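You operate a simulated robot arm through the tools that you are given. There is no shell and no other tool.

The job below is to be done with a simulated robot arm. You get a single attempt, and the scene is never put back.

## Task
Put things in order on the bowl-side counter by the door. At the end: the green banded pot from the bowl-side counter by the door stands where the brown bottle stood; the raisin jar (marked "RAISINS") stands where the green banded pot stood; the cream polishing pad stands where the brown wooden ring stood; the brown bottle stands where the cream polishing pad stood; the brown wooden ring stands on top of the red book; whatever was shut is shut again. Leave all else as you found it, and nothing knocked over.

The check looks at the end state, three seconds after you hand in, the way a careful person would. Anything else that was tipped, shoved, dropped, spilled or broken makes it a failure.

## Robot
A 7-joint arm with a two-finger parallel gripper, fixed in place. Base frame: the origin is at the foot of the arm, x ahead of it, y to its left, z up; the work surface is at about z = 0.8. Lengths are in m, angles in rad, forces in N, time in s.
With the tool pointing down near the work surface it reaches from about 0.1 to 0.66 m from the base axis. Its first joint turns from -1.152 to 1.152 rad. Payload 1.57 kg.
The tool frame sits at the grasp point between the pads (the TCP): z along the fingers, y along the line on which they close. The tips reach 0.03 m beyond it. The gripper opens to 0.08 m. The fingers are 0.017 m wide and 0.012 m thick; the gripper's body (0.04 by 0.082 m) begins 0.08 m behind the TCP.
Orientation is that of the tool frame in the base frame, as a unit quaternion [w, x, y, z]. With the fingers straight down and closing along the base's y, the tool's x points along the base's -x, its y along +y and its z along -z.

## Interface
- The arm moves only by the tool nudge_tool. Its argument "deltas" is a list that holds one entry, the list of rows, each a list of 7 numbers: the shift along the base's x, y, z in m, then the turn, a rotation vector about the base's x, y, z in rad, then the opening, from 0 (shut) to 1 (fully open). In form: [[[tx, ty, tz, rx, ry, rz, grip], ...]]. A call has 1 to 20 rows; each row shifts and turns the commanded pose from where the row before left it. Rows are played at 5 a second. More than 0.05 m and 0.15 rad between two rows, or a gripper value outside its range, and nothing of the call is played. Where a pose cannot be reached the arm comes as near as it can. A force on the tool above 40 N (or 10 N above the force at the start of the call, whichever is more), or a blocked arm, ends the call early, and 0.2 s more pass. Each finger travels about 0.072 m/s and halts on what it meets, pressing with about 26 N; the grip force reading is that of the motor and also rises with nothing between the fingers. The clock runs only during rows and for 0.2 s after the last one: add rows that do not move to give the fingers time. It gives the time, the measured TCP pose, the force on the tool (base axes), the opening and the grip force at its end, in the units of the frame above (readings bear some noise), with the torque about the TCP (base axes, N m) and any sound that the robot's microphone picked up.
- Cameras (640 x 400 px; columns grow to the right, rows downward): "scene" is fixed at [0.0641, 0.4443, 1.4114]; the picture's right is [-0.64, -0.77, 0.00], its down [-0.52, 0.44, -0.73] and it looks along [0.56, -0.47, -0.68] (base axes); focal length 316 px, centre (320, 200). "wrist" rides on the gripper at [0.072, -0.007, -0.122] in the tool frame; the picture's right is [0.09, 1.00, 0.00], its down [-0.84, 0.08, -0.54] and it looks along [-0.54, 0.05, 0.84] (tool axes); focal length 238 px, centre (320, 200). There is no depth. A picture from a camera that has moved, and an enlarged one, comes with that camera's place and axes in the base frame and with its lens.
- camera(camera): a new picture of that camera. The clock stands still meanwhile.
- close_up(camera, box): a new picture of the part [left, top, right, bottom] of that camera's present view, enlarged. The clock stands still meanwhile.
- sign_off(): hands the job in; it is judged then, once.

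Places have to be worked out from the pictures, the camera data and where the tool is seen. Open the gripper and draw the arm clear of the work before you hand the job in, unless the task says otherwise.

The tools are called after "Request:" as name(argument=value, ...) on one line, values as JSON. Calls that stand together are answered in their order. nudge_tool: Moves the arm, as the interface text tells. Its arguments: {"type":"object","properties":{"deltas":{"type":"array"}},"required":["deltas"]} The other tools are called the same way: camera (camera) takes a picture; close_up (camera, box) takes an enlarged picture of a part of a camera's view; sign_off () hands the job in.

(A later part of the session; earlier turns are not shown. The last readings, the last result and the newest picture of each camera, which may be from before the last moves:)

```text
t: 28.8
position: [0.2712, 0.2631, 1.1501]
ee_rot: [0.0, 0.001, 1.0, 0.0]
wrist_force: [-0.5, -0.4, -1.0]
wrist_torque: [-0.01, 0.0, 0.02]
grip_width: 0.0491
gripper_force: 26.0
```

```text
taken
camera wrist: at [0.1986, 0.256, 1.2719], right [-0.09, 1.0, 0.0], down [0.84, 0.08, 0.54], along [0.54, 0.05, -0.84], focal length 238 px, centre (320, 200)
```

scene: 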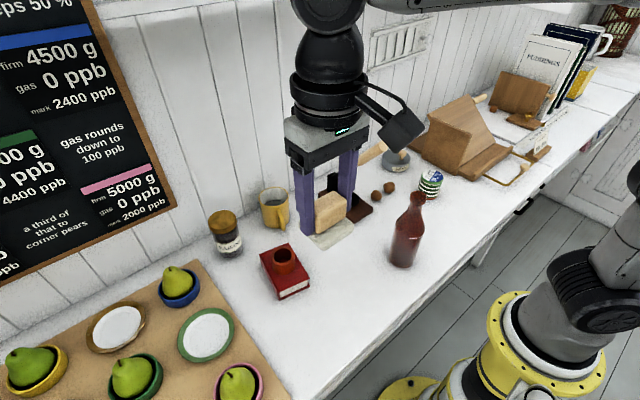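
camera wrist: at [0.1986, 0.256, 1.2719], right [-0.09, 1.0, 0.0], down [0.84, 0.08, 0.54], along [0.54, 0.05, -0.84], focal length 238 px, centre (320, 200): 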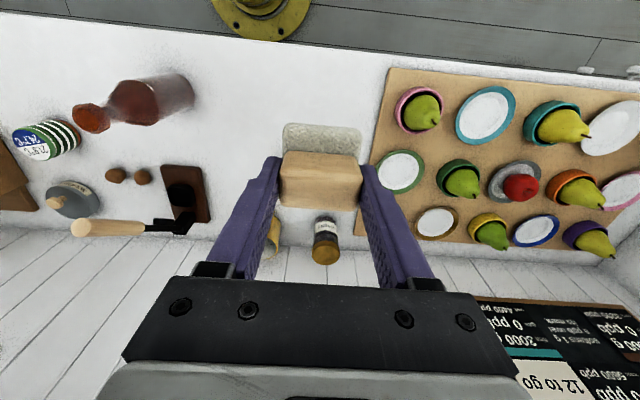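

The pad is above the ring's old spot (TCP 0.2706, 0.263). I descend to just above the counter.

Request:
nudge_tool(deltas=[[[0, 0, -0.045, 0, 0, 0, 0], [0, 0, -0.045, 0, 0, 0, 0], [0, 0, -0.045, 0, 0, 0, 0], [0, 0, -0.045, 0, 0, 0, 0], [0, 0, -0.045, 0, 0, 0, 0], [0, 0, -0.035, 0, 0, 0, 0], [0, 0, -0.022, 0, 0, 0, 0], [0, 0, -0.01, 0, 0, 0, 0], [0, 0, -0.004, 0, 0, 0, 0], [0, 0, 0, 0, 0, 0, 0]]])

Request:
close_up(camera="scene", box=[270, 260, 370, 360])

Request:
camera(camera="wrist")

```text
t: 31.0
position: [0.2734, 0.2622, 0.8534]
ee_rot: [0.0, 0.0, 1.0, 0.0]
wrist_force: [-1.2, 0.1, -0.9]
wrist_torque: [0.01, -0.01, 0.01]
grip_width: 0.049
gripper_force: 25.7
```

```text
4.00 times, centred on (320, 310) of scene
camera zoom: at [0.0641, 0.4443, 1.4114], right [-0.64, -0.77, 0.0], down [-0.52, 0.44, -0.73], along [0.56, -0.47, -0.68], focal length 1263 px, centre (320, -240)
```

zoom: 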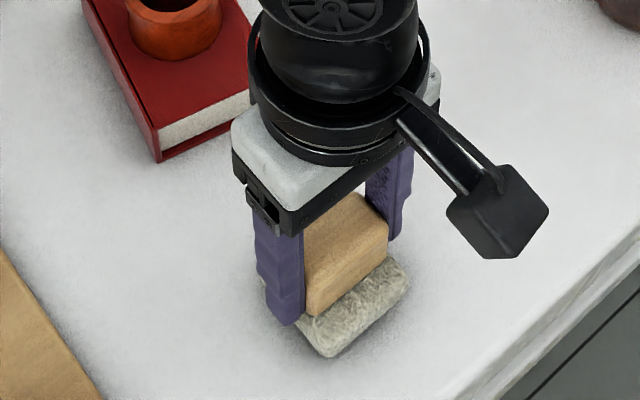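

```text
taken
camera wrist: at [0.2002, 0.2556, 0.9754], right [-0.09, 1.0, 0.0], down [0.84, 0.08, 0.54], along [0.54, 0.05, -0.84], focal length 238 px, centre (320, 200)
```

wrist: 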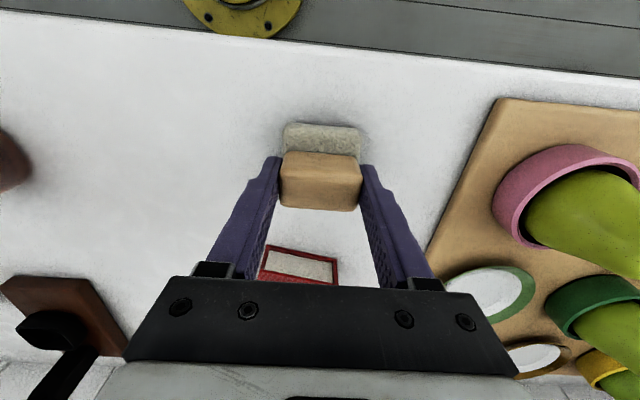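

The pad hovers about 4 mm above the counter. I lower gently and watch for contact.

Request:
nudge_tool(deltas=[[[-0.001, 0.0005, -0.002, 0, 0, 0, 0], [0, 0, -0.0015, 0, 0, 0, 0], [0, 0, 0, 0, 0, 0, 0]]])

```text
t: 31.8
position: [0.2715, 0.2633, 0.8496]
ee_rot: [0.0, -0.001, 1.0, -0.001]
wrist_force: [-0.8, -0.6, -0.8]
wrist_torque: [0.03, 0.01, -0.02]
grip_width: 0.049
gripper_force: 26.4
```

No contact yet; I lower one more millimetre.

Request:
nudge_tool(deltas=[[[0, 0, -0.001, 0, 0, 0, 0], [0, 0, 0, 0, 0, 0, 0]]])

```text
t: 32.4
position: [0.2703, 0.2625, 0.8507]
ee_rot: [0.0, 0.0, 1.0, 0.0]
wrist_force: [-0.2, 0.9, -0.7]
wrist_torque: [0.0, 0.01, -0.01]
grip_width: 0.0491
gripper_force: 25.5
```

Still no contact force, so I lower another millimetre.

Request:
nudge_tool(deltas=[[[0, 0, -0.001, 0, 0, 0, 0], [0, 0, 0, 0, 0, 0, 0]]])

```text
t: 33.0
position: [0.2714, 0.2637, 0.8493]
ee_rot: [-0.001, 0.0, 1.0, 0.0]
wrist_force: [-4.8, -2.8, 11.2]
wrist_torque: [-0.13, 0.19, -0.03]
grip_width: 0.0493
gripper_force: 26.4
```

Contact at 11 N. I ease up half a millimetre and open the fingers.

Request:
nudge_tool(deltas=[[[0, 0, 0.0007, 0, 0, 0, 0], [0, 0, 0, 0, 0, 0, 0], [0, 0, 0, 0, 0, 0, 0.7], [0, 0, 0, 0, 0, 0, 1], [0, 0, 0, 0, 0, 0, 1]]])

Request:
camera(camera="wrist")

Request:
close_up(camera="scene", box=[270, 260, 370, 360])

```text
t: 34.2
position: [0.2704, 0.2626, 0.8491]
ee_rot: [0.0, 0.001, 1.0, 0.001]
wrist_force: [0.1, -0.2, 0.6]
wrist_torque: [0.02, -0.01, 0.0]
grip_width: 0.0798
gripper_force: 0.0
```

```text
taken
camera wrist: at [0.1981, 0.2561, 0.9712], right [-0.09, 1.0, 0.0], down [0.84, 0.08, 0.54], along [0.54, 0.05, -0.84], focal length 238 px, centre (320, 200)
```

wrist: 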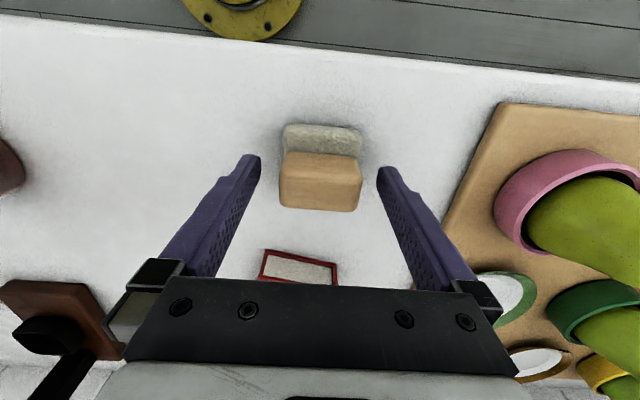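

```text
4.00 times, centred on (320, 310) of scene
camera zoom: at [0.0641, 0.4443, 1.4114], right [-0.64, -0.77, 0.0], down [-0.52, 0.44, -0.73], along [0.56, -0.47, -0.68], focal length 1263 px, centre (320, -240)
```

zoom: 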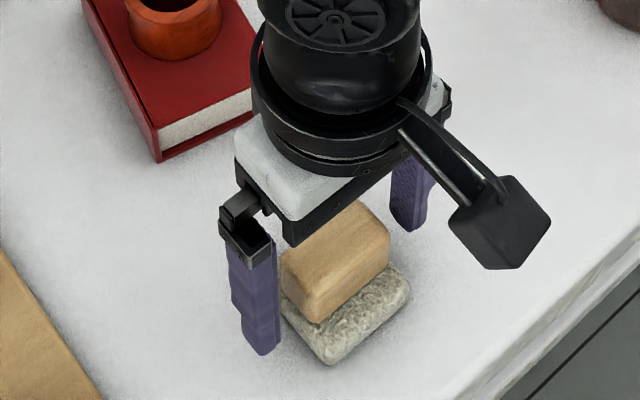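

The pad stands upright on the ring's old place. Next is the bottle: I rise to 1.16 and move above it to measure.

Request:
nudge_tool(deltas=[[[0, 0, 0.03, 0, 0, 0, 1], [0, 0, 0.04, 0, 0, 0, 1], [0, 0, 0.045, 0, 0, 0, 1], [0, 0, 0.045, 0, 0, 0, 1], [0, 0, 0.045, 0, 0, 0, 1], [0, 0, 0.045, 0, 0, 0, 1], [0, 0, 0.045, 0, 0, 0, 1], [0, 0, 0.015, 0, 0, 0, 1], [0, -0.045, 0, 0, 0, 0, 1], [0, -0.045, 0, 0, 0, 0, 1], [0, -0.045, 0, 0, 0, 0, 1], [0, -0.045, 0, 0, 0, 0, 1], [0, -0.043, 0, 0, 0, 0, 1], [0, -0.04, 0, 0, 0, 0, 1], [0, 0, 0, 0, 0, 0, 1]]])

Request:
camera(camera="wrist")

Request:
camera(camera="scene")

Request:
close_up(camera="scene", box=[370, 170, 450, 290])

```text
t: 37.4
position: [0.271, -0.0008, 1.1595]
ee_rot: [0.0, 0.0, 1.0, 0.0]
wrist_force: [0.0, 0.6, 0.2]
wrist_torque: [0.02, 0.02, 0.01]
grip_width: 0.08
gripper_force: 0.1
```

```text
taken
camera wrist: at [0.198, -0.0082, 1.2809], right [-0.09, 1.0, 0.0], down [0.84, 0.08, 0.54], along [0.54, 0.05, -0.84], focal length 238 px, centre (320, 200)
```

wrist: 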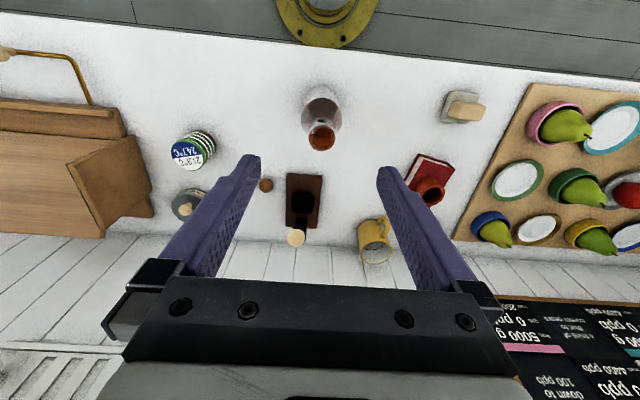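

```text
taken
```

scene: 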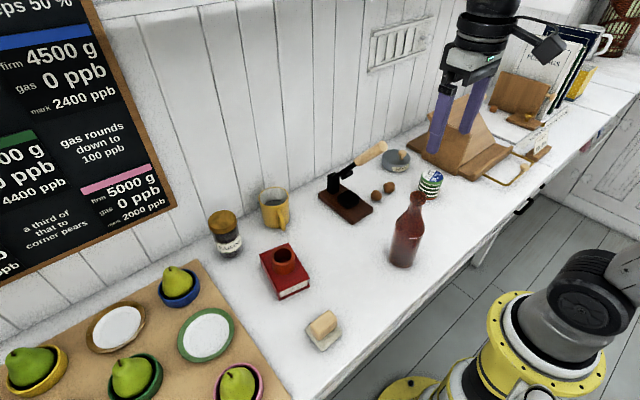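

```text
3.33 times, centred on (410, 230) of scene
camera zoom: at [0.0641, 0.4443, 1.4114], right [-0.64, -0.77, 0.0], down [-0.52, 0.44, -0.73], along [0.56, -0.47, -0.68], focal length 1053 px, centre (20, 100)
```

zoom: 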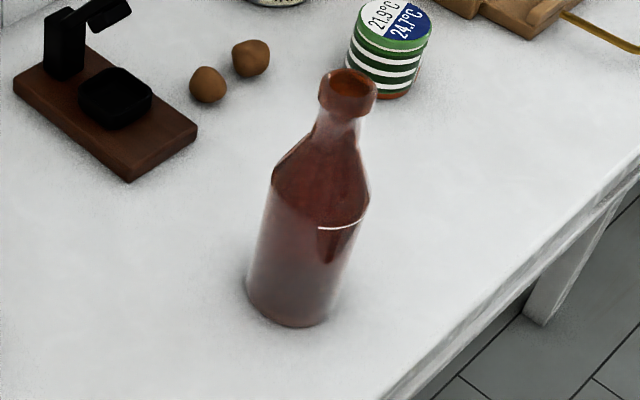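

Request:
close_up(camera="wrist", box=[280, 70, 360, 170])

Request:
close_up(camera="scene", box=[385, 180, 435, 280])

```text
4.00 times, centred on (320, 120) of wrist
camera zoom: at [0.198, -0.0082, 1.2809], right [-0.09, 1.0, 0.0], down [0.84, 0.08, 0.54], along [0.54, 0.05, -0.84], focal length 953 px, centre (320, 520)
```

zoom: 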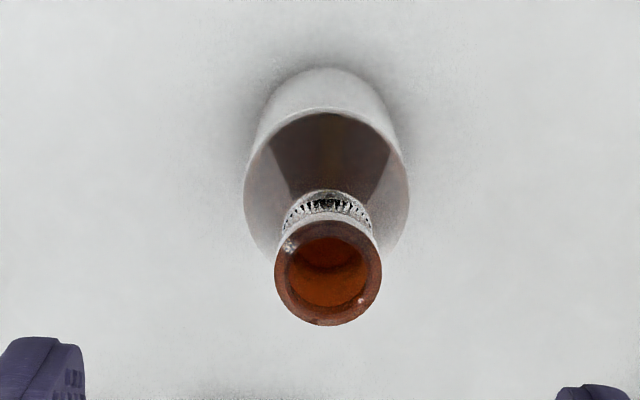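

```text
4.00 times, centred on (410, 230) of scene
camera zoom: at [0.0641, 0.4443, 1.4114], right [-0.64, -0.77, 0.0], down [-0.52, 0.44, -0.73], along [0.56, -0.47, -0.68], focal length 1263 px, centre (-40, 80)
```

zoom: 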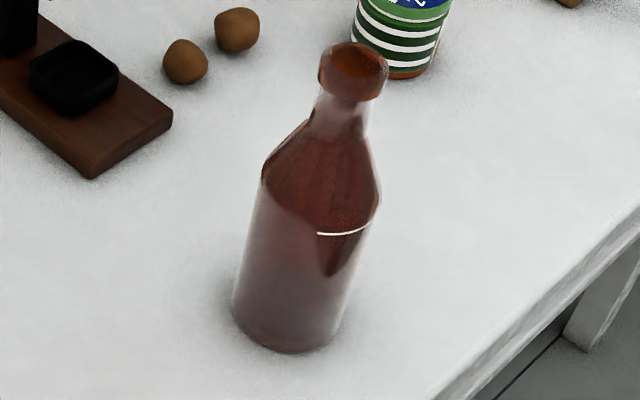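

The bottle axis works out to (0.2905, 0.0023), its mouth at z ≈ 0.999, body diameter 0.066 up to z ≈ 0.917. I align above it and lower until the tips are just above the mouth, then check.

Request:
nudge_tool(deltas=[[[0.0205, 0.0035, 0, 0, 0, 0, 1], [0, 0, -0.04, 0, 0, 0, 1], [0, 0, -0.04, 0, 0, 0, 1], [0, 0, -0.025, 0, 0, 0, 1], [0, 0, 0, 0, 0, 0, 1]]])

Request:
camera(camera="wrist")

Request:
close_up(camera="scene", box=[360, 130, 460, 290])

Request:
close_up(camera="wrist", box=[230, 70, 410, 210])

```text
t: 38.6
position: [0.2906, 0.0024, 1.0536]
ee_rot: [0.0, 0.0, 1.0, 0.001]
wrist_force: [0.1, -0.9, -0.5]
wrist_torque: [0.01, -0.02, 0.0]
grip_width: 0.0798
gripper_force: 0.0
```

```text
taken
camera wrist: at [0.2188, -0.0039, 1.1756], right [-0.09, 1.0, 0.0], down [0.84, 0.08, 0.54], along [0.54, 0.05, -0.84], focal length 238 px, centre (320, 200)
```

wrist: 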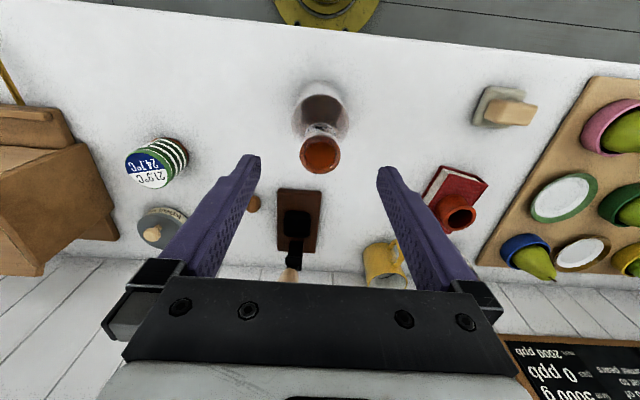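

```text
2.50 times, centred on (410, 210) of scene
camera zoom: at [0.0641, 0.4443, 1.4114], right [-0.64, -0.77, 0.0], down [-0.52, 0.44, -0.73], along [0.56, -0.47, -0.68], focal length 790 px, centre (95, 175)
```

zoom: 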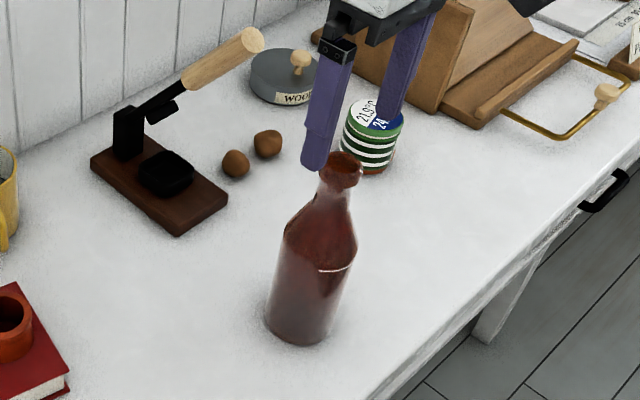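

```text
2.86 times, centred on (320, 140) of wrist
camera zoom: at [0.2188, -0.0039, 1.1756], right [-0.09, 1.0, 0.0], down [0.84, 0.08, 0.54], along [0.54, 0.05, -0.84], focal length 681 px, centre (320, 371)
```

zoom: 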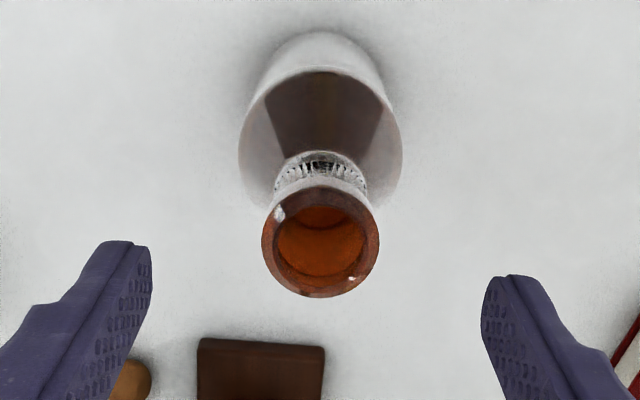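

The mouth centre is (0.2906, 0.0027), matching the TCP at (0.2908, 0.0031). I lower around neck and shoulder to TCP z ≈ 0.94 and check the clearance over the mouth.

Request:
nudge_tool(deltas=[[[0, -0.0005, -0.04, 0, 0, 0, 1], [0, 0, -0.035, 0, 0, 0, 1], [0, 0, -0.02, 0, 0, 0, 1], [0, 0, -0.015, 0, 0, 0, 1], [0, 0, 0, 0, 0, 0, 1]]])

Request:
camera(camera="wrist")

Request:
close_up(camera="scene", box=[360, 130, 460, 290])

```text
t: 39.8
position: [0.291, 0.0033, 0.9426]
ee_rot: [0.0, 0.0, 1.0, 0.0]
wrist_force: [0.2, -0.6, 0.8]
wrist_torque: [-0.02, 0.0, 0.0]
grip_width: 0.08
gripper_force: 0.0
```

```text
taken
camera wrist: at [0.2189, -0.0033, 1.0639], right [-0.09, 1.0, 0.0], down [0.84, 0.08, 0.54], along [0.54, 0.05, -0.84], focal length 238 px, centre (320, 200)
```

wrist: 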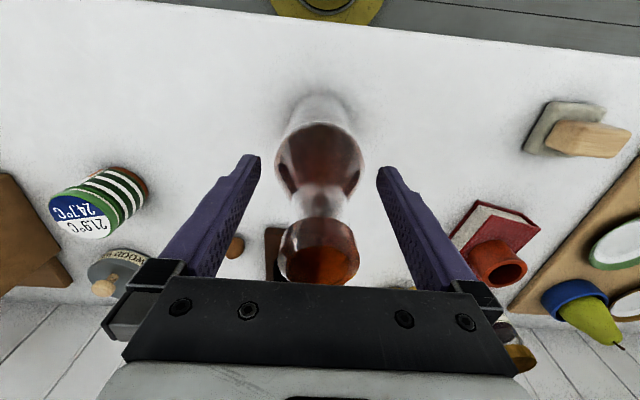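

```text
2.50 times, centred on (410, 210) of scene
camera zoom: at [0.0641, 0.4443, 1.4114], right [-0.64, -0.77, 0.0], down [-0.52, 0.44, -0.73], along [0.56, -0.47, -0.68], focal length 790 px, centre (95, 175)
```

zoom: 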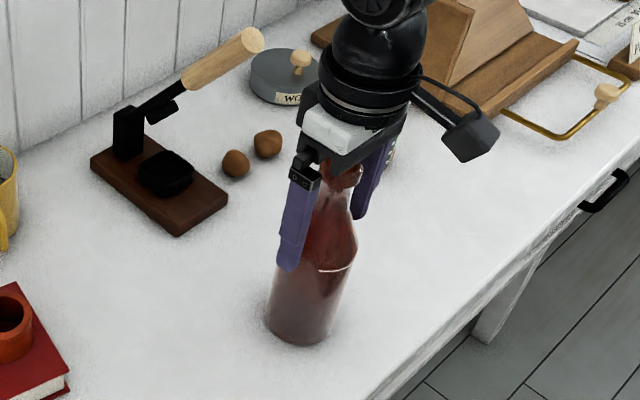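

Clearance is good, with the mouth about 2 cm below the palm. I lower another 13 mm in two steps, checking the force.

Request:
nudge_tool(deltas=[[[0, -0.0005, -0.008, 0, 0, 0, 1], [0, 0, -0.005, 0, 0, 0, 1], [0, 0, 0, 0, 0, 0, 1]]])

Request:
close_up(camera="scene", box=[370, 160, 450, 280])

Request:
camera(camera="wrist")

```text
t: 40.6
position: [0.2911, 0.0016, 0.9306]
ee_rot: [-0.001, 0.001, 1.0, 0.0]
wrist_force: [0.7, 0.0, 0.0]
wrist_torque: [0.03, 0.02, 0.0]
grip_width: 0.0799
gripper_force: 0.1
```

```text
3.33 times, centred on (410, 220) of scene
camera zoom: at [0.0641, 0.4443, 1.4114], right [-0.64, -0.77, 0.0], down [-0.52, 0.44, -0.73], along [0.56, -0.47, -0.68], focal length 1053 px, centre (20, 133)
```

zoom: 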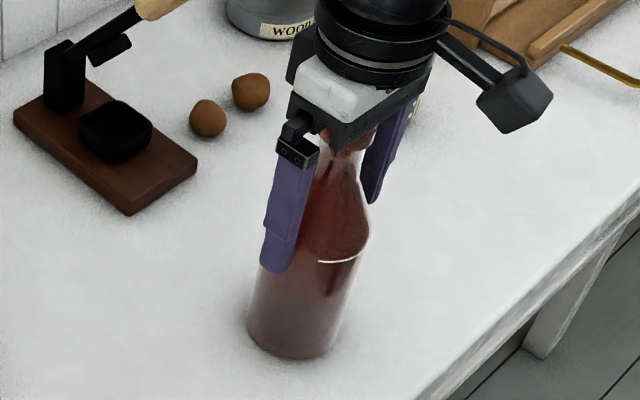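

```text
taken
camera wrist: at [0.2188, -0.0044, 1.0519], right [-0.09, 1.0, 0.0], down [0.84, 0.08, 0.54], along [0.54, 0.05, -0.84], focal length 238 px, centre (320, 200)
```

wrist: 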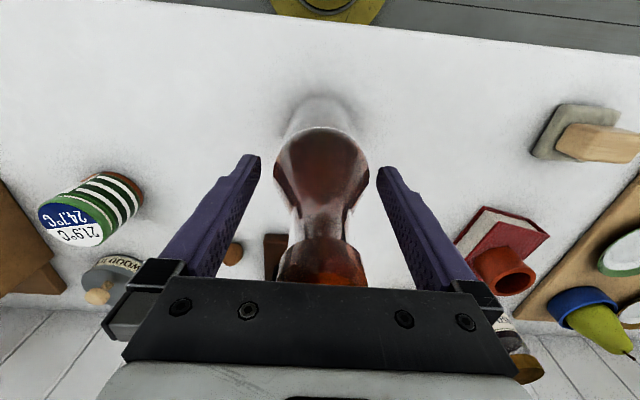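

The shoulder edge may be lower than I first thought, so before closing I zoom in to determine where the fingertips lie relative to it.

Request:
close_up(camera="wrist", box=[240, 80, 400, 290])

Request:
close_up(camera="scene", box=[380, 180, 440, 270])

```text
1.90 times, centred on (320, 185) of wrist
camera zoom: at [0.2188, -0.0044, 1.0519], right [-0.09, 1.0, 0.0], down [0.84, 0.08, 0.54], along [0.54, 0.05, -0.84], focal length 454 px, centre (320, 229)
```

zoom: 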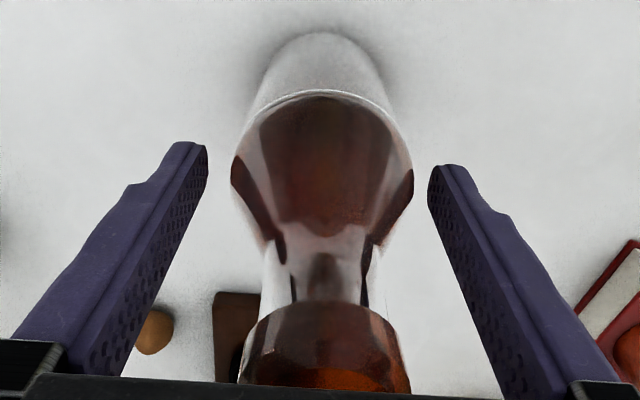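

```text
4.44 times, centred on (410, 225) of scene
camera zoom: at [0.0641, 0.4443, 1.4114], right [-0.64, -0.77, 0.0], down [-0.52, 0.44, -0.73], along [0.56, -0.47, -0.68], focal length 1404 px, centre (-80, 89)
```

zoom: 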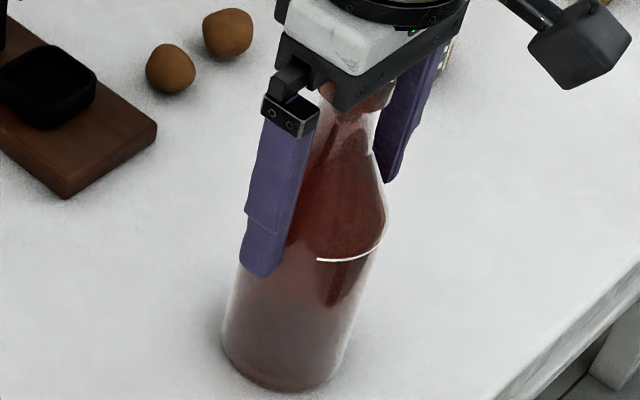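

The shoulder-to-body junction comes out at z ≈ 0.912, so the tips (0.90) are already about 1 cm onto the straight body. I go down 3 mm more, leaving about 7 mm under the palm, and close slowly.

Request:
nudge_tool(deltas=[[[0, 0, -0.003, 0, 0, 0, 1], [0, 0, 0, 0, 0, 0, 1], [0, 0, 0, 0, 0, 0, 0.9], [0, 0, 0, 0, 0, 0, 0.8], [0, 0, 0, 0, 0, 0, 0.6], [0, 0, 0, 0, 0, 0, 0], [0, 0, 0, 0, 0, 0, 0]]])

Request:
camera(camera="wrist")

Request:
close_up(camera="scene", box=[370, 160, 450, 280])

```text
t: 42.2
position: [0.2918, 0.0019, 0.9275]
ee_rot: [0.0, -0.001, 1.0, 0.0]
wrist_force: [0.6, 1.1, -0.6]
wrist_torque: [0.04, -0.02, -0.02]
grip_width: 0.0632
gripper_force: 26.2
```

```text
taken
camera wrist: at [0.2187, -0.0043, 1.0493], right [-0.09, 1.0, 0.0], down [0.84, 0.08, 0.54], along [0.54, 0.05, -0.84], focal length 238 px, centre (320, 200)
```

wrist: 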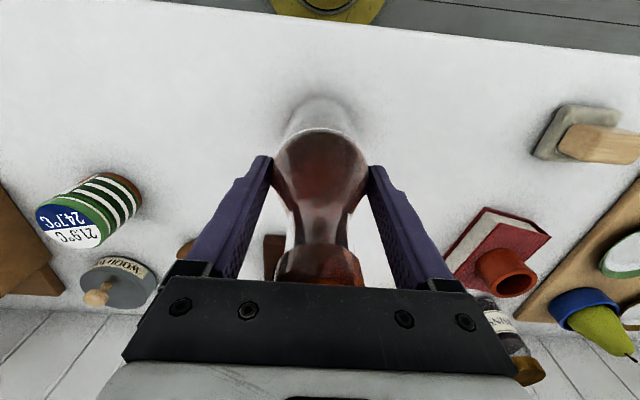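

```text
3.33 times, centred on (410, 220) of scene
camera zoom: at [0.0641, 0.4443, 1.4114], right [-0.64, -0.77, 0.0], down [-0.52, 0.44, -0.73], along [0.56, -0.47, -0.68], focal length 1053 px, centre (20, 133)
```

zoom: 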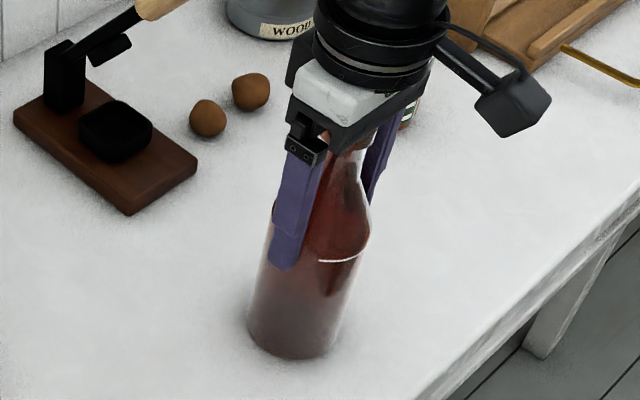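

The fingers closed on 0.063 m, consistent with the body diameter. I lift 2 cm slowly and check for slipping.

Request:
nudge_tool(deltas=[[[0, 0, 0.005, 0, 0, 0, 0], [0, 0, 0.007, 0, 0, 0, 0], [0, 0, 0.008, 0, 0, 0, 0], [0, 0, 0, 0, 0, 0, 0], [0, 0, 0, 0, 0, 0, 0]]])

Request:
close_up(camera="scene", box=[370, 160, 450, 280])

Request:
camera(camera="wrist")

```text
t: 43.4
position: [0.2917, 0.0019, 0.9466]
ee_rot: [0.0, 0.0, 1.0, 0.0]
wrist_force: [-0.1, 0.1, -4.2]
wrist_torque: [-0.02, 0.01, 0.04]
grip_width: 0.0629
gripper_force: 25.2
```

```text
3.33 times, centred on (410, 220) of scene
camera zoom: at [0.0641, 0.4443, 1.4114], right [-0.64, -0.77, 0.0], down [-0.52, 0.44, -0.73], along [0.56, -0.47, -0.68], focal length 1053 px, centre (20, 133)
```

zoom: 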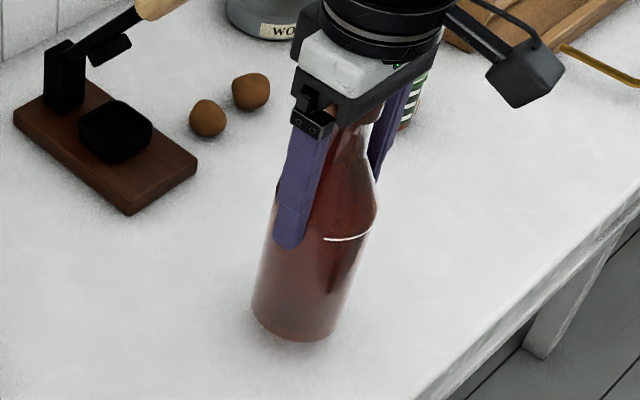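

```text
taken
camera wrist: at [0.2189, -0.004, 1.0695], right [-0.09, 1.0, 0.0], down [0.84, 0.08, 0.54], along [0.54, 0.05, -0.84], focal length 238 px, centre (320, 200)
```

wrist: 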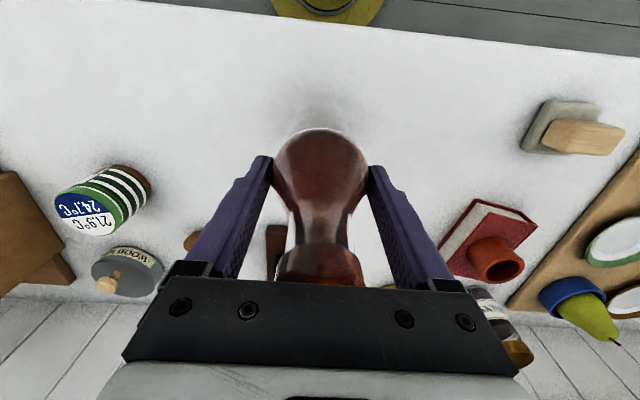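

The bottle is firmly held (about 4 N weight), no slip visible. I raise it to clear everything, go sideways to y = -0.165 first (staying away from the nutcracker handle), then forward.

Request:
nudge_tool(deltas=[[[0, 0, 0.025, 0, 0, 0, 0], [0, 0, 0.03, 0, 0, 0, 0], [0, 0, 0.03, 0, 0, 0, 0], [0, -0.027, 0, 0, 0, 0, 0], [0, -0.028, 0, 0, 0, 0, 0], [0, -0.028, 0, 0, 0, 0, 0], [0, -0.028, 0, 0, 0, 0, 0], [0, -0.028, 0, 0, 0, 0, 0], [0, -0.028, 0, 0, 0, 0, 0], [0.03, 0, 0, 0, 0, 0, 0], [0.03, 0, 0, 0, 0, 0, 0], [0.03, 0, 0, 0, 0, 0, 0], [0.03, 0, 0, 0, 0, 0, 0], [0.03, 0, 0, 0, 0, 0, 0], [0.03, 0, 0, 0, 0, 0, 0], [0.03, 0, 0, 0, 0, 0, 0], [0.03, 0, 0, 0, 0, 0, 0], [0.02, 0, 0, 0, 0, 0, 0], [0, 0, 0, 0, 0, 0, 0]]])

Request:
camera(camera="wrist")

Request:
camera(camera="scene")

```text
t: 47.4
position: [0.5506, -0.1657, 1.0341]
ee_rot: [0.0, -0.001, 1.0, 0.0]
wrist_force: [0.4, -0.3, -2.8]
wrist_torque: [-0.04, 0.01, 0.01]
grip_width: 0.063
gripper_force: 25.7
```

```text
taken
camera wrist: at [0.4788, -0.172, 1.1558], right [-0.09, 1.0, 0.0], down [0.84, 0.08, 0.54], along [0.54, 0.05, -0.84], focal length 238 px, centre (320, 200)
```

wrist: 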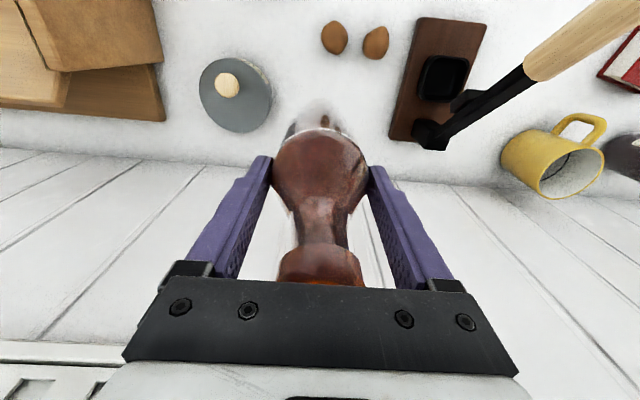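

```text
taken
```

scene: 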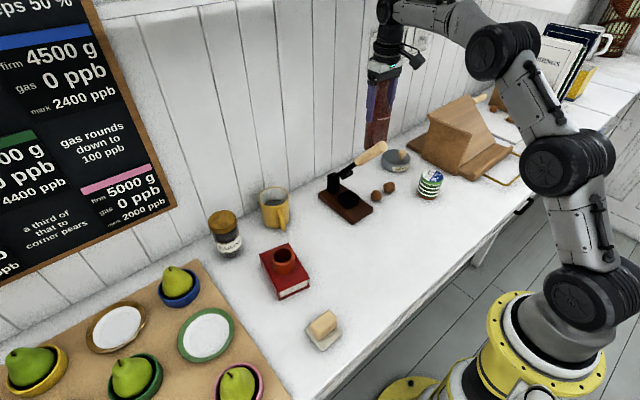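

The bottle hangs upright. I finish the last 19 mm in x and descend towards the counter.

Request:
nudge_tool(deltas=[[[0.019, 0, 0, 0, 0, 0, 0], [0, 0, -0.03, 0, 0, 0, 0], [0, 0, -0.03, 0, 0, 0, 0], [0, 0, -0.025, 0, 0, 0, 0], [0, 0, -0.012, 0, 0, 0, 0], [0, 0, 0, 0, 0, 0, 0]]])

Request:
camera(camera="wrist")

Request:
close_up(camera="scene", box=[330, 90, 430, 200])

```text
t: 48.8
position: [0.57, -0.1649, 0.9363]
ee_rot: [-0.001, 0.0, 1.0, 0.0]
wrist_force: [0.0, -0.2, -3.2]
wrist_torque: [-0.02, 0.0, 0.01]
grip_width: 0.0629
gripper_force: 25.9
```

```text
taken
camera wrist: at [0.4976, -0.1712, 1.0588], right [-0.09, 1.0, 0.0], down [0.84, 0.08, 0.54], along [0.54, 0.05, -0.84], focal length 238 px, centre (320, 200)
```

wrist: 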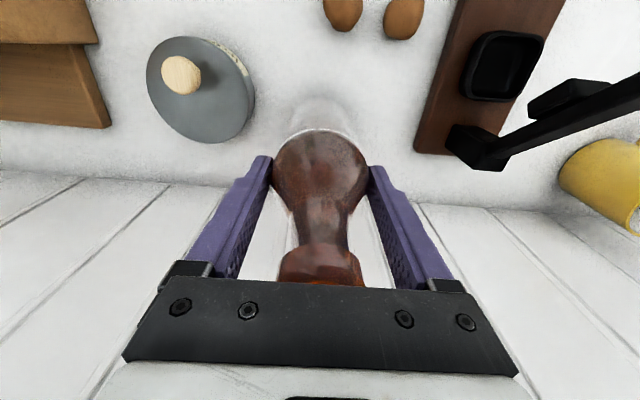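

```text
3.64 times, centred on (380, 145) of scene
camera zoom: at [0.0641, 0.4443, 1.4114], right [-0.64, -0.77, 0.0], down [-0.52, 0.44, -0.73], along [0.56, -0.47, -0.68], focal length 1148 px, centre (102, 400)
```

zoom: 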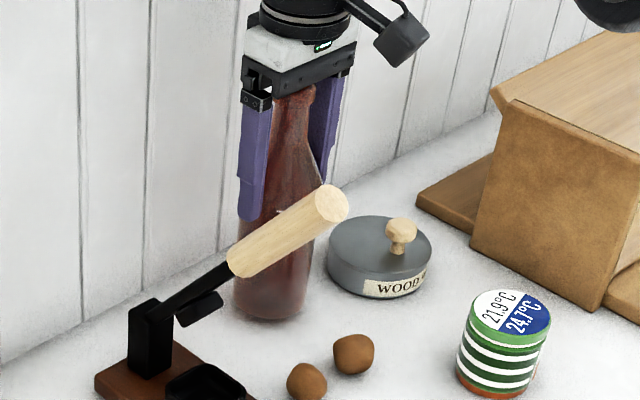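

The bottle is 9 mm above the counter at the right spot (TCP 0.5696, -0.164). I lower 7 mm, then in 1 mm steps.

Request:
nudge_tool(deltas=[[[0, -0.0008, -0.004, 0, 0, 0, 0], [0, 0, -0.003, 0, 0, 0, 0], [0, 0, -0.001, 0, 0, 0, 0], [0, 0, 0, 0, 0, 0, 0]]])

```text
t: 49.8
position: [0.5694, -0.1656, 0.9278]
ee_rot: [0.0, 0.0, 1.0, 0.0]
wrist_force: [0.1, 0.3, -3.3]
wrist_torque: [-0.01, 0.01, -0.02]
grip_width: 0.063
gripper_force: 26.3
```

Still hanging (-3.3 N). I lower another millimetre at a time.

Request:
nudge_tool(deltas=[[[0, 0, -0.001, 0, 0, 0, 0], [0, 0, 0, 0, 0, 0, 0]]])

```text
t: 50.4
position: [0.5695, -0.1667, 0.9263]
ee_rot: [0.0, 0.0, 1.0, 0.0]
wrist_force: [-0.7, 0.7, -0.5]
wrist_torque: [0.04, 0.07, -0.01]
grip_width: 0.0626
gripper_force: 25.7
```

The weight is coming off (−0.5 N): the bottle is touching. Half a millimetre more, then I'll open.

Request:
nudge_tool(deltas=[[[0, 0, -0.0005, 0, 0, 0, 0], [0, 0, 0, 0, 0, 0, 0]]])

```text
t: 51.0
position: [0.5693, -0.165, 0.9275]
ee_rot: [0.001, 0.0, 1.0, 0.0]
wrist_force: [-1.4, -1.3, 5.2]
wrist_torque: [0.01, 0.33, 0.01]
grip_width: 0.0629
gripper_force: 25.9
```

Now there is 5 N upward: the bottle stands. I open the fingers in place.

Request:
nudge_tool(deltas=[[[0, 0, 0, 0, 0, 0, 0.75], [0, 0, 0, 0, 0, 0, 0.85], [0, 0, 0, 0, 0, 0, 1], [0, 0, 0, 0, 0, 0, 1], [0, 0, 0, 0, 0, 0, 1]]])

Request:
camera(camera="wrist")

Request:
close_up(camera="scene", box=[330, 90, 430, 200])

```text
t: 52.2
position: [0.5693, -0.1646, 0.9256]
ee_rot: [-0.001, 0.0, 1.0, 0.0]
wrist_force: [-0.1, -0.2, -0.2]
wrist_torque: [-0.05, -0.05, -0.02]
grip_width: 0.0799
gripper_force: 0.1
```

```text
taken
camera wrist: at [0.4973, -0.1717, 1.0482], right [-0.09, 1.0, 0.0], down [0.84, 0.08, 0.54], along [0.54, 0.05, -0.84], focal length 238 px, centre (320, 200)
```

wrist: 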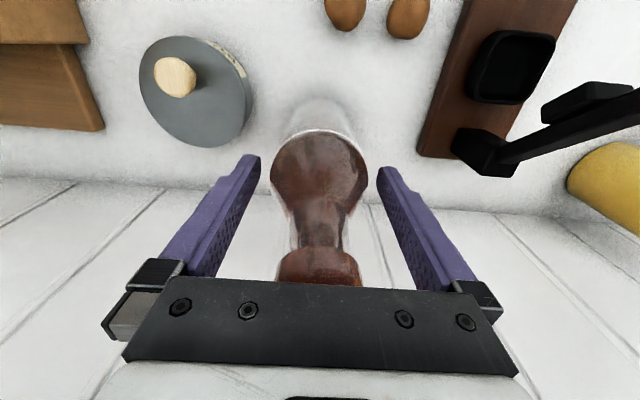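

```text
3.64 times, centred on (380, 145) of scene
camera zoom: at [0.0641, 0.4443, 1.4114], right [-0.64, -0.77, 0.0], down [-0.52, 0.44, -0.73], along [0.56, -0.47, -0.68], focal length 1148 px, centre (102, 400)
```

zoom: 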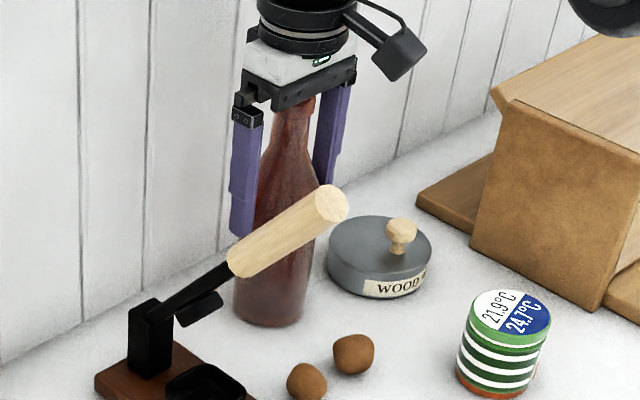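

The bottle stands free. I rise straight up past its mouth and then go towards the banded pot for a measuring view.

Request:
nudge_tool(deltas=[[[0, 0, 0.025, 0, 0, 0, 1], [0, 0, 0.035, 0, 0, 0, 1], [0, 0, 0.04, 0, 0, 0, 1], [0, 0, 0.04, 0, 0, 0, 1], [0, 0, 0.02, 0, 0, 0, 1], [-0.04, -0.016, 0, 0, 0, 0, 1], [-0.04, -0.016, 0, 0, 0, 0, 1], [-0.04, -0.016, 0, 0, 0, 0, 1], [-0.04, -0.016, 0, 0, 0, 0, 1], [-0.02, -0.016, -0.03, 0, 0, 0, 1], [0, 0, -0.03, 0, 0, 0, 1], [0, 0, 0, 0, 0, 0, 1]]])

Request:
camera(camera="wrist")

Request:
camera(camera="scene")

Request:
close_up(camera="wrist", box=[260, 90, 380, 200])

Request:
close_up(camera="scene", box=[400, 150, 460, 210])

```text
t: 54.8
position: [0.3926, -0.2445, 1.0266]
ee_rot: [0.0, 0.0, 1.0, 0.0]
wrist_force: [-0.5, 0.2, -0.2]
wrist_torque: [0.01, -0.01, 0.01]
grip_width: 0.0801
gripper_force: 0.1
```

```text
taken
camera wrist: at [0.3194, -0.2506, 1.1484], right [-0.09, 1.0, 0.0], down [0.84, 0.08, 0.54], along [0.54, 0.05, -0.84], focal length 238 px, centre (320, 200)
```

wrist: 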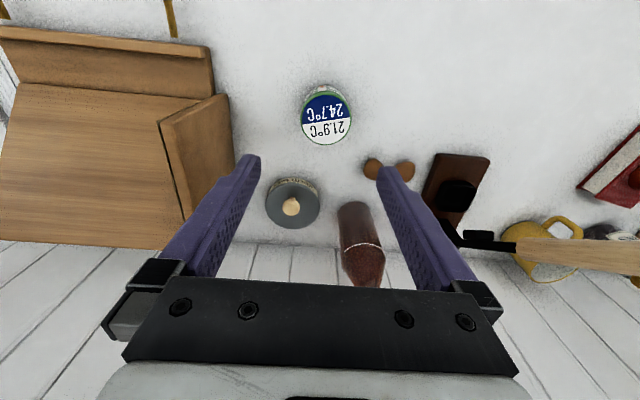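

```text
taken
```

scene: 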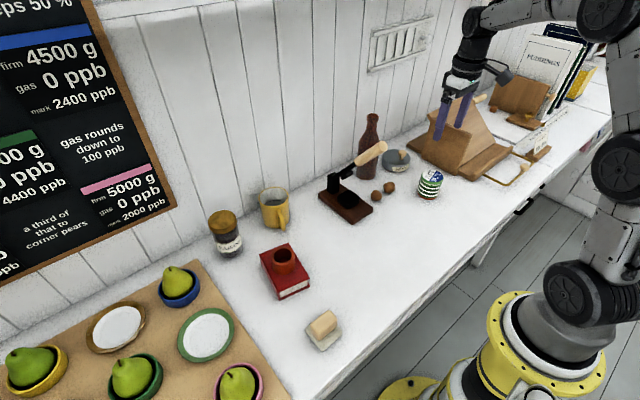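

```text
3.64 times, centred on (320, 145) of wrist
camera zoom: at [0.3194, -0.2506, 1.1484], right [-0.09, 1.0, 0.0], down [0.84, 0.08, 0.54], along [0.54, 0.05, -0.84], focal length 867 px, centre (320, 400)
```

zoom: 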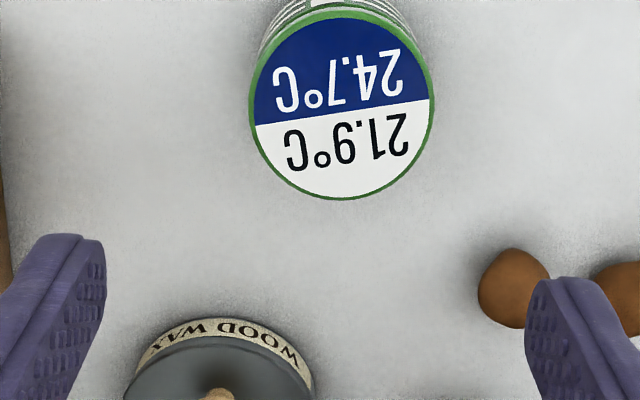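

```text
6.67 times, centred on (430, 180) of scene
camera zoom: at [0.0641, 0.4443, 1.4114], right [-0.64, -0.77, 0.0], down [-0.52, 0.44, -0.73], along [0.56, -0.47, -0.68], focal length 2106 px, centre (-413, 333)
```

zoom: 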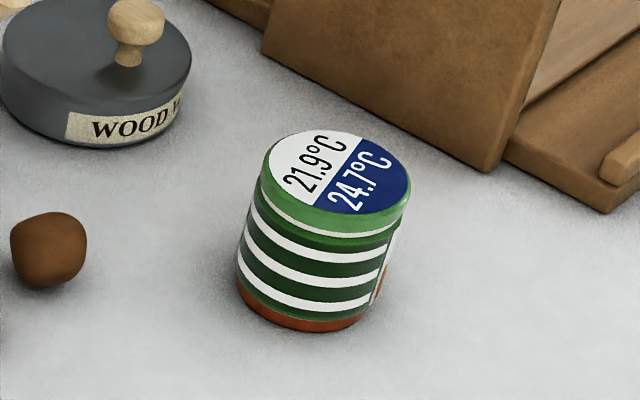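

The pot's top centre triangulates to (0.389, -0.238, 0.861) with diameter ≈ 0.06; the bottle stands properly at its new place. I align and descend part-way.

Request:
nudge_tool(deltas=[[[-0.0024, 0.0056, -0.03, 0, 0, 0, 1], [0, 0, -0.04, 0, 0, 0, 1], [0, 0, -0.03, 0, 0, 0, 1], [0, 0, 0, 0, 0, 0, 1]]])

Request:
camera(camera="wrist")

Request:
close_up(camera="wrist", box=[250, 80, 390, 200])

Request:
close_up(camera="scene", box=[390, 130, 480, 210])

```text
t: 55.8
position: [0.3895, -0.2382, 0.9248]
ee_rot: [0.0, 0.0, 1.0, 0.0]
wrist_force: [0.7, -0.3, 0.3]
wrist_torque: [0.02, 0.01, 0.02]
grip_width: 0.0802
gripper_force: 0.1
```

```text
taken
camera wrist: at [0.317, -0.2452, 1.0461], right [-0.09, 1.0, 0.0], down [0.84, 0.08, 0.54], along [0.54, 0.05, -0.84], focal length 238 px, centre (320, 200)
```

wrist: 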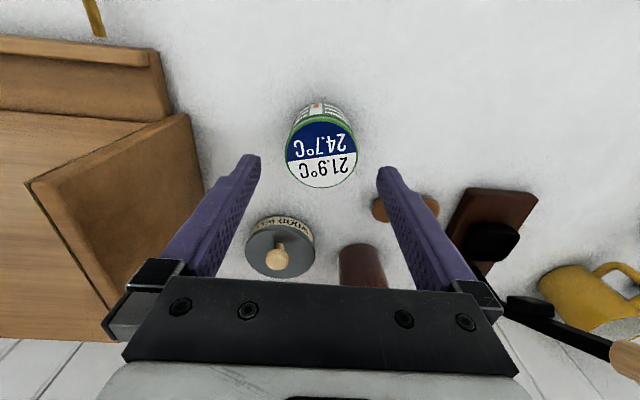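

```text
3.33 times, centred on (320, 140) of wrist
camera zoom: at [0.317, -0.2452, 1.0461], right [-0.09, 1.0, 0.0], down [0.84, 0.08, 0.54], along [0.54, 0.05, -0.84], focal length 794 px, centre (320, 400)
```

zoom: 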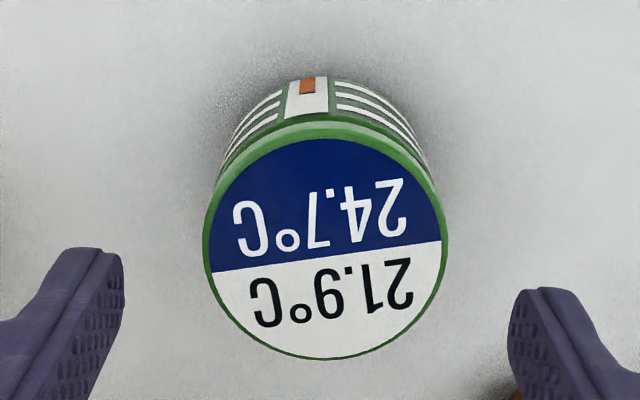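

```text
5.00 times, centred on (435, 170) of scene
camera zoom: at [0.0641, 0.4443, 1.4114], right [-0.64, -0.77, 0.0], down [-0.52, 0.44, -0.73], along [0.56, -0.47, -0.68], focal length 1579 px, centre (-255, 350)
```

zoom: 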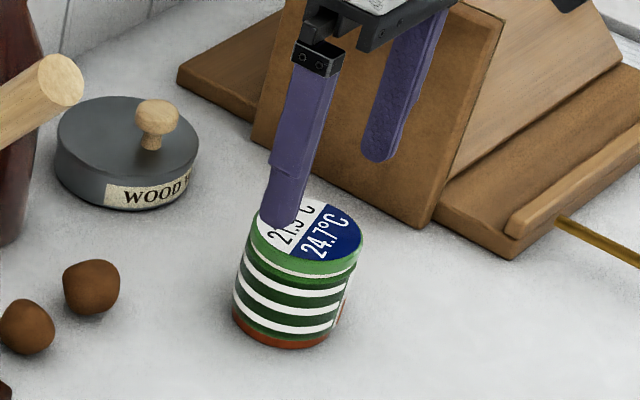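

The pot is centred at about (0.390, -0.237) and the TCP matches within 1 mm. I descend to TCP z ≈ 0.836.

Request:
nudge_tool(deltas=[[[0.0005, 0.0008, -0.03, 0, 0, 0, 1], [0, 0, -0.03, 0, 0, 0, 1], [0, 0, -0.02, 0, 0, 0, 1], [0, 0, -0.008, 0, 0, 0, 1], [0, 0, 0, 0, 0, 0, 1]]])

Request:
camera(camera="wrist")

Request:
close_up(camera="scene", box=[390, 130, 480, 210])

```text
t: 57.0
position: [0.3886, -0.2381, 0.8369]
ee_rot: [-0.001, 0.0, 1.0, 0.0]
wrist_force: [-0.6, -0.2, 0.4]
wrist_torque: [-0.02, 0.02, 0.02]
grip_width: 0.08
gripper_force: 0.0
```

```text
taken
camera wrist: at [0.3158, -0.2442, 0.9592], right [-0.09, 1.0, 0.0], down [0.84, 0.08, 0.54], along [0.54, 0.05, -0.84], focal length 238 px, centre (320, 200)
```

wrist: 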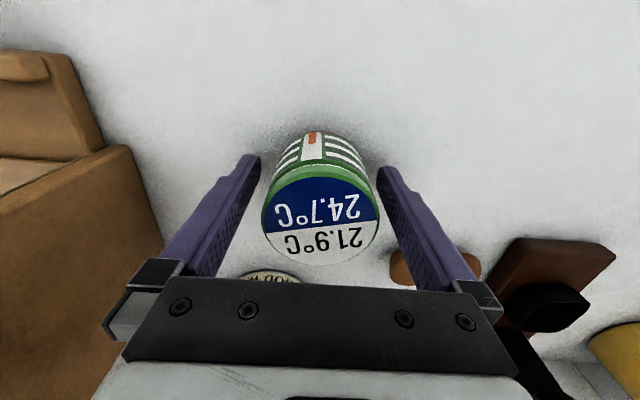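

```text
5.00 times, centred on (435, 170) of scene
camera zoom: at [0.0641, 0.4443, 1.4114], right [-0.64, -0.77, 0.0], down [-0.52, 0.44, -0.73], along [0.56, -0.47, -0.68], focal length 1579 px, centre (-255, 350)
```

zoom: 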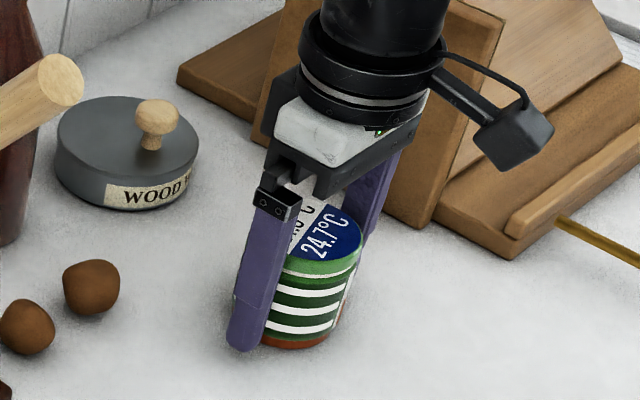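

The fingers straddle the pot. I trim x by 1.5 mm and close.

Request:
nudge_tool(deltas=[[[0.0015, 0, 0, 0, 0, 0, 1], [0, 0, 0, 0, 0, 0, 0.85], [0, 0, 0, 0, 0, 0, 0.6], [0, 0, 0, 0, 0, 0, 0], [0, 0, 0, 0, 0, 0, 0], [0, 0, 0, 0, 0, 0, 0]]])

Request:
camera(camera="wrist")

```text
t: 58.4
position: [0.3896, -0.2369, 0.8373]
ee_rot: [0.0, 0.0, 1.0, 0.0]
wrist_force: [1.4, 0.9, 0.6]
wrist_torque: [0.03, 0.01, -0.04]
grip_width: 0.0595
gripper_force: 26.2
```

```text
taken
camera wrist: at [0.3174, -0.2443, 0.9601], right [-0.09, 1.0, 0.0], down [0.84, 0.08, 0.54], along [0.54, 0.05, -0.84], focal length 238 px, centre (320, 200)
```

wrist: 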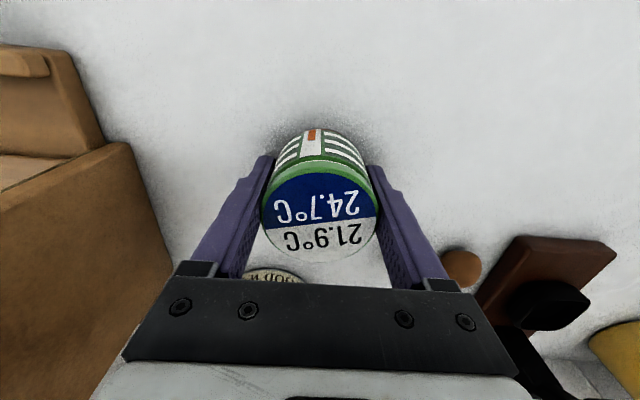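

The pot is gripped at 0.0595 m; its place is (0.390, -0.237). I lift it a few centimetres and look that lid and base come along together.

Request:
nudge_tool(deltas=[[[0, 0, 0.01, 0, 0, 0, 0], [0, 0, 0.015, 0, 0, 0, 0], [0, 0, 0.02, 0, 0, 0, 0], [0, 0, 0, 0, 0, 0, 0]]])

Request:
close_up(camera="scene", box=[390, 110, 490, 210])

Request:
camera(camera="wrist")

```text
t: 59.4
position: [0.3902, -0.239, 0.8836]
ee_rot: [0.0, 0.0, 1.0, 0.0]
wrist_force: [0.7, -0.1, -3.1]
wrist_torque: [0.01, 0.0, 0.01]
grip_width: 0.0593
gripper_force: 26.1
```

```text
4.00 times, centred on (440, 160) of scene
camera zoom: at [0.0641, 0.4443, 1.4114], right [-0.64, -0.77, 0.0], down [-0.52, 0.44, -0.73], along [0.56, -0.47, -0.68], focal length 1263 px, centre (-160, 360)
```

zoom: 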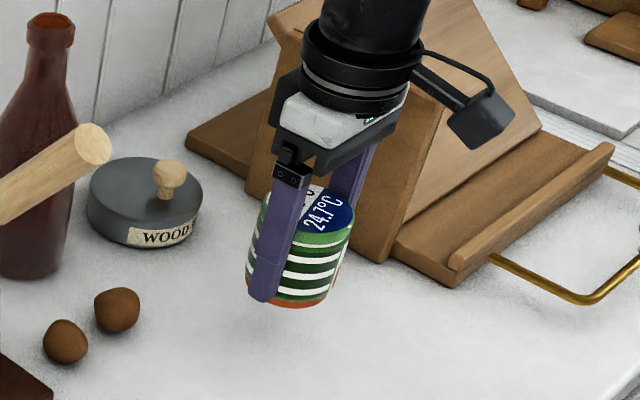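

```text
taken
camera wrist: at [0.3173, -0.2456, 1.0064], right [-0.09, 1.0, 0.0], down [0.84, 0.08, 0.54], along [0.54, 0.05, -0.84], focal length 238 px, centre (320, 200)
```

wrist: 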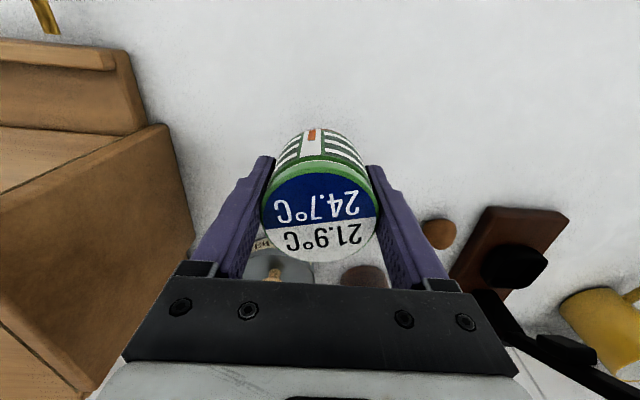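

The pot came up whole. I draw back in x first (away from the nutcracker handle), then move across to the bottle's former place.

Request:
nudge_tool(deltas=[[[0, 0, 0.025, 0, 0, 0, 0], [0, 0, 0.025, 0, 0, 0, 0], [-0.033, 0, 0, 0, 0, 0, 0], [-0.033, 0, 0, 0, 0, 0, 0], [-0.033, 0, 0, 0, 0, 0, 0], [0, 0.04, 0, 0, 0, 0, 0], [0, 0.04, 0, 0, 0, 0, 0], [0, 0.04, 0, 0, 0, 0, 0], [0, 0.04, 0, 0, 0, 0, 0], [0, 0.04, 0, 0, 0, 0, 0], [0, 0.04, 0, 0, 0, 0, 0], [0, 0, 0, 0, 0, 0, 0]]])

Request:
camera(camera="wrist")

Request:
camera(camera="scene")

```text
t: 62.0
position: [0.2912, 0.0017, 0.932]
ee_rot: [0.0, 0.001, 1.0, 0.001]
wrist_force: [0.1, -0.3, -2.0]
wrist_torque: [-0.03, 0.0, 0.01]
grip_width: 0.0596
gripper_force: 25.8
```

```text
taken
camera wrist: at [0.2189, -0.0045, 1.0546], right [-0.09, 1.0, 0.0], down [0.84, 0.08, 0.54], along [0.54, 0.05, -0.84], focal length 238 px, centre (320, 200)
```

wrist: 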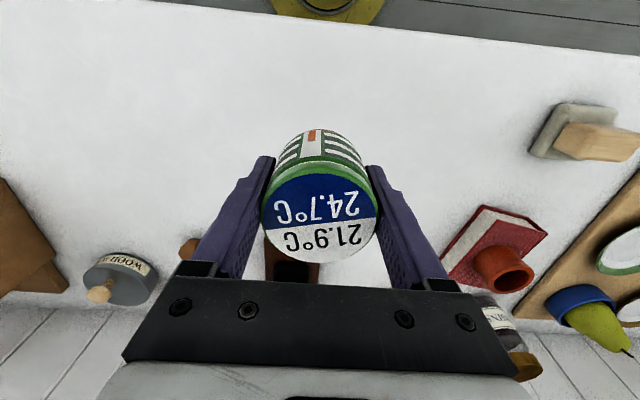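

```text
taken
```

scene: 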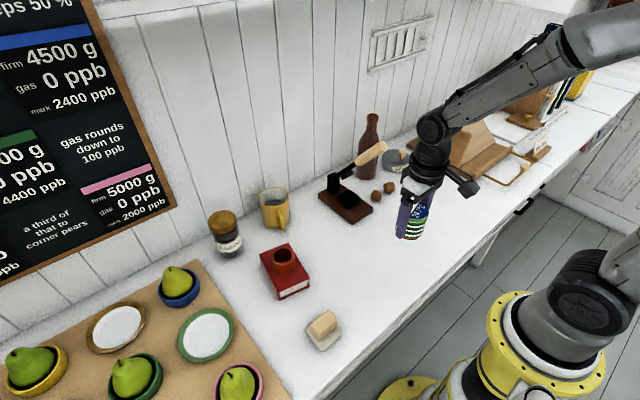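

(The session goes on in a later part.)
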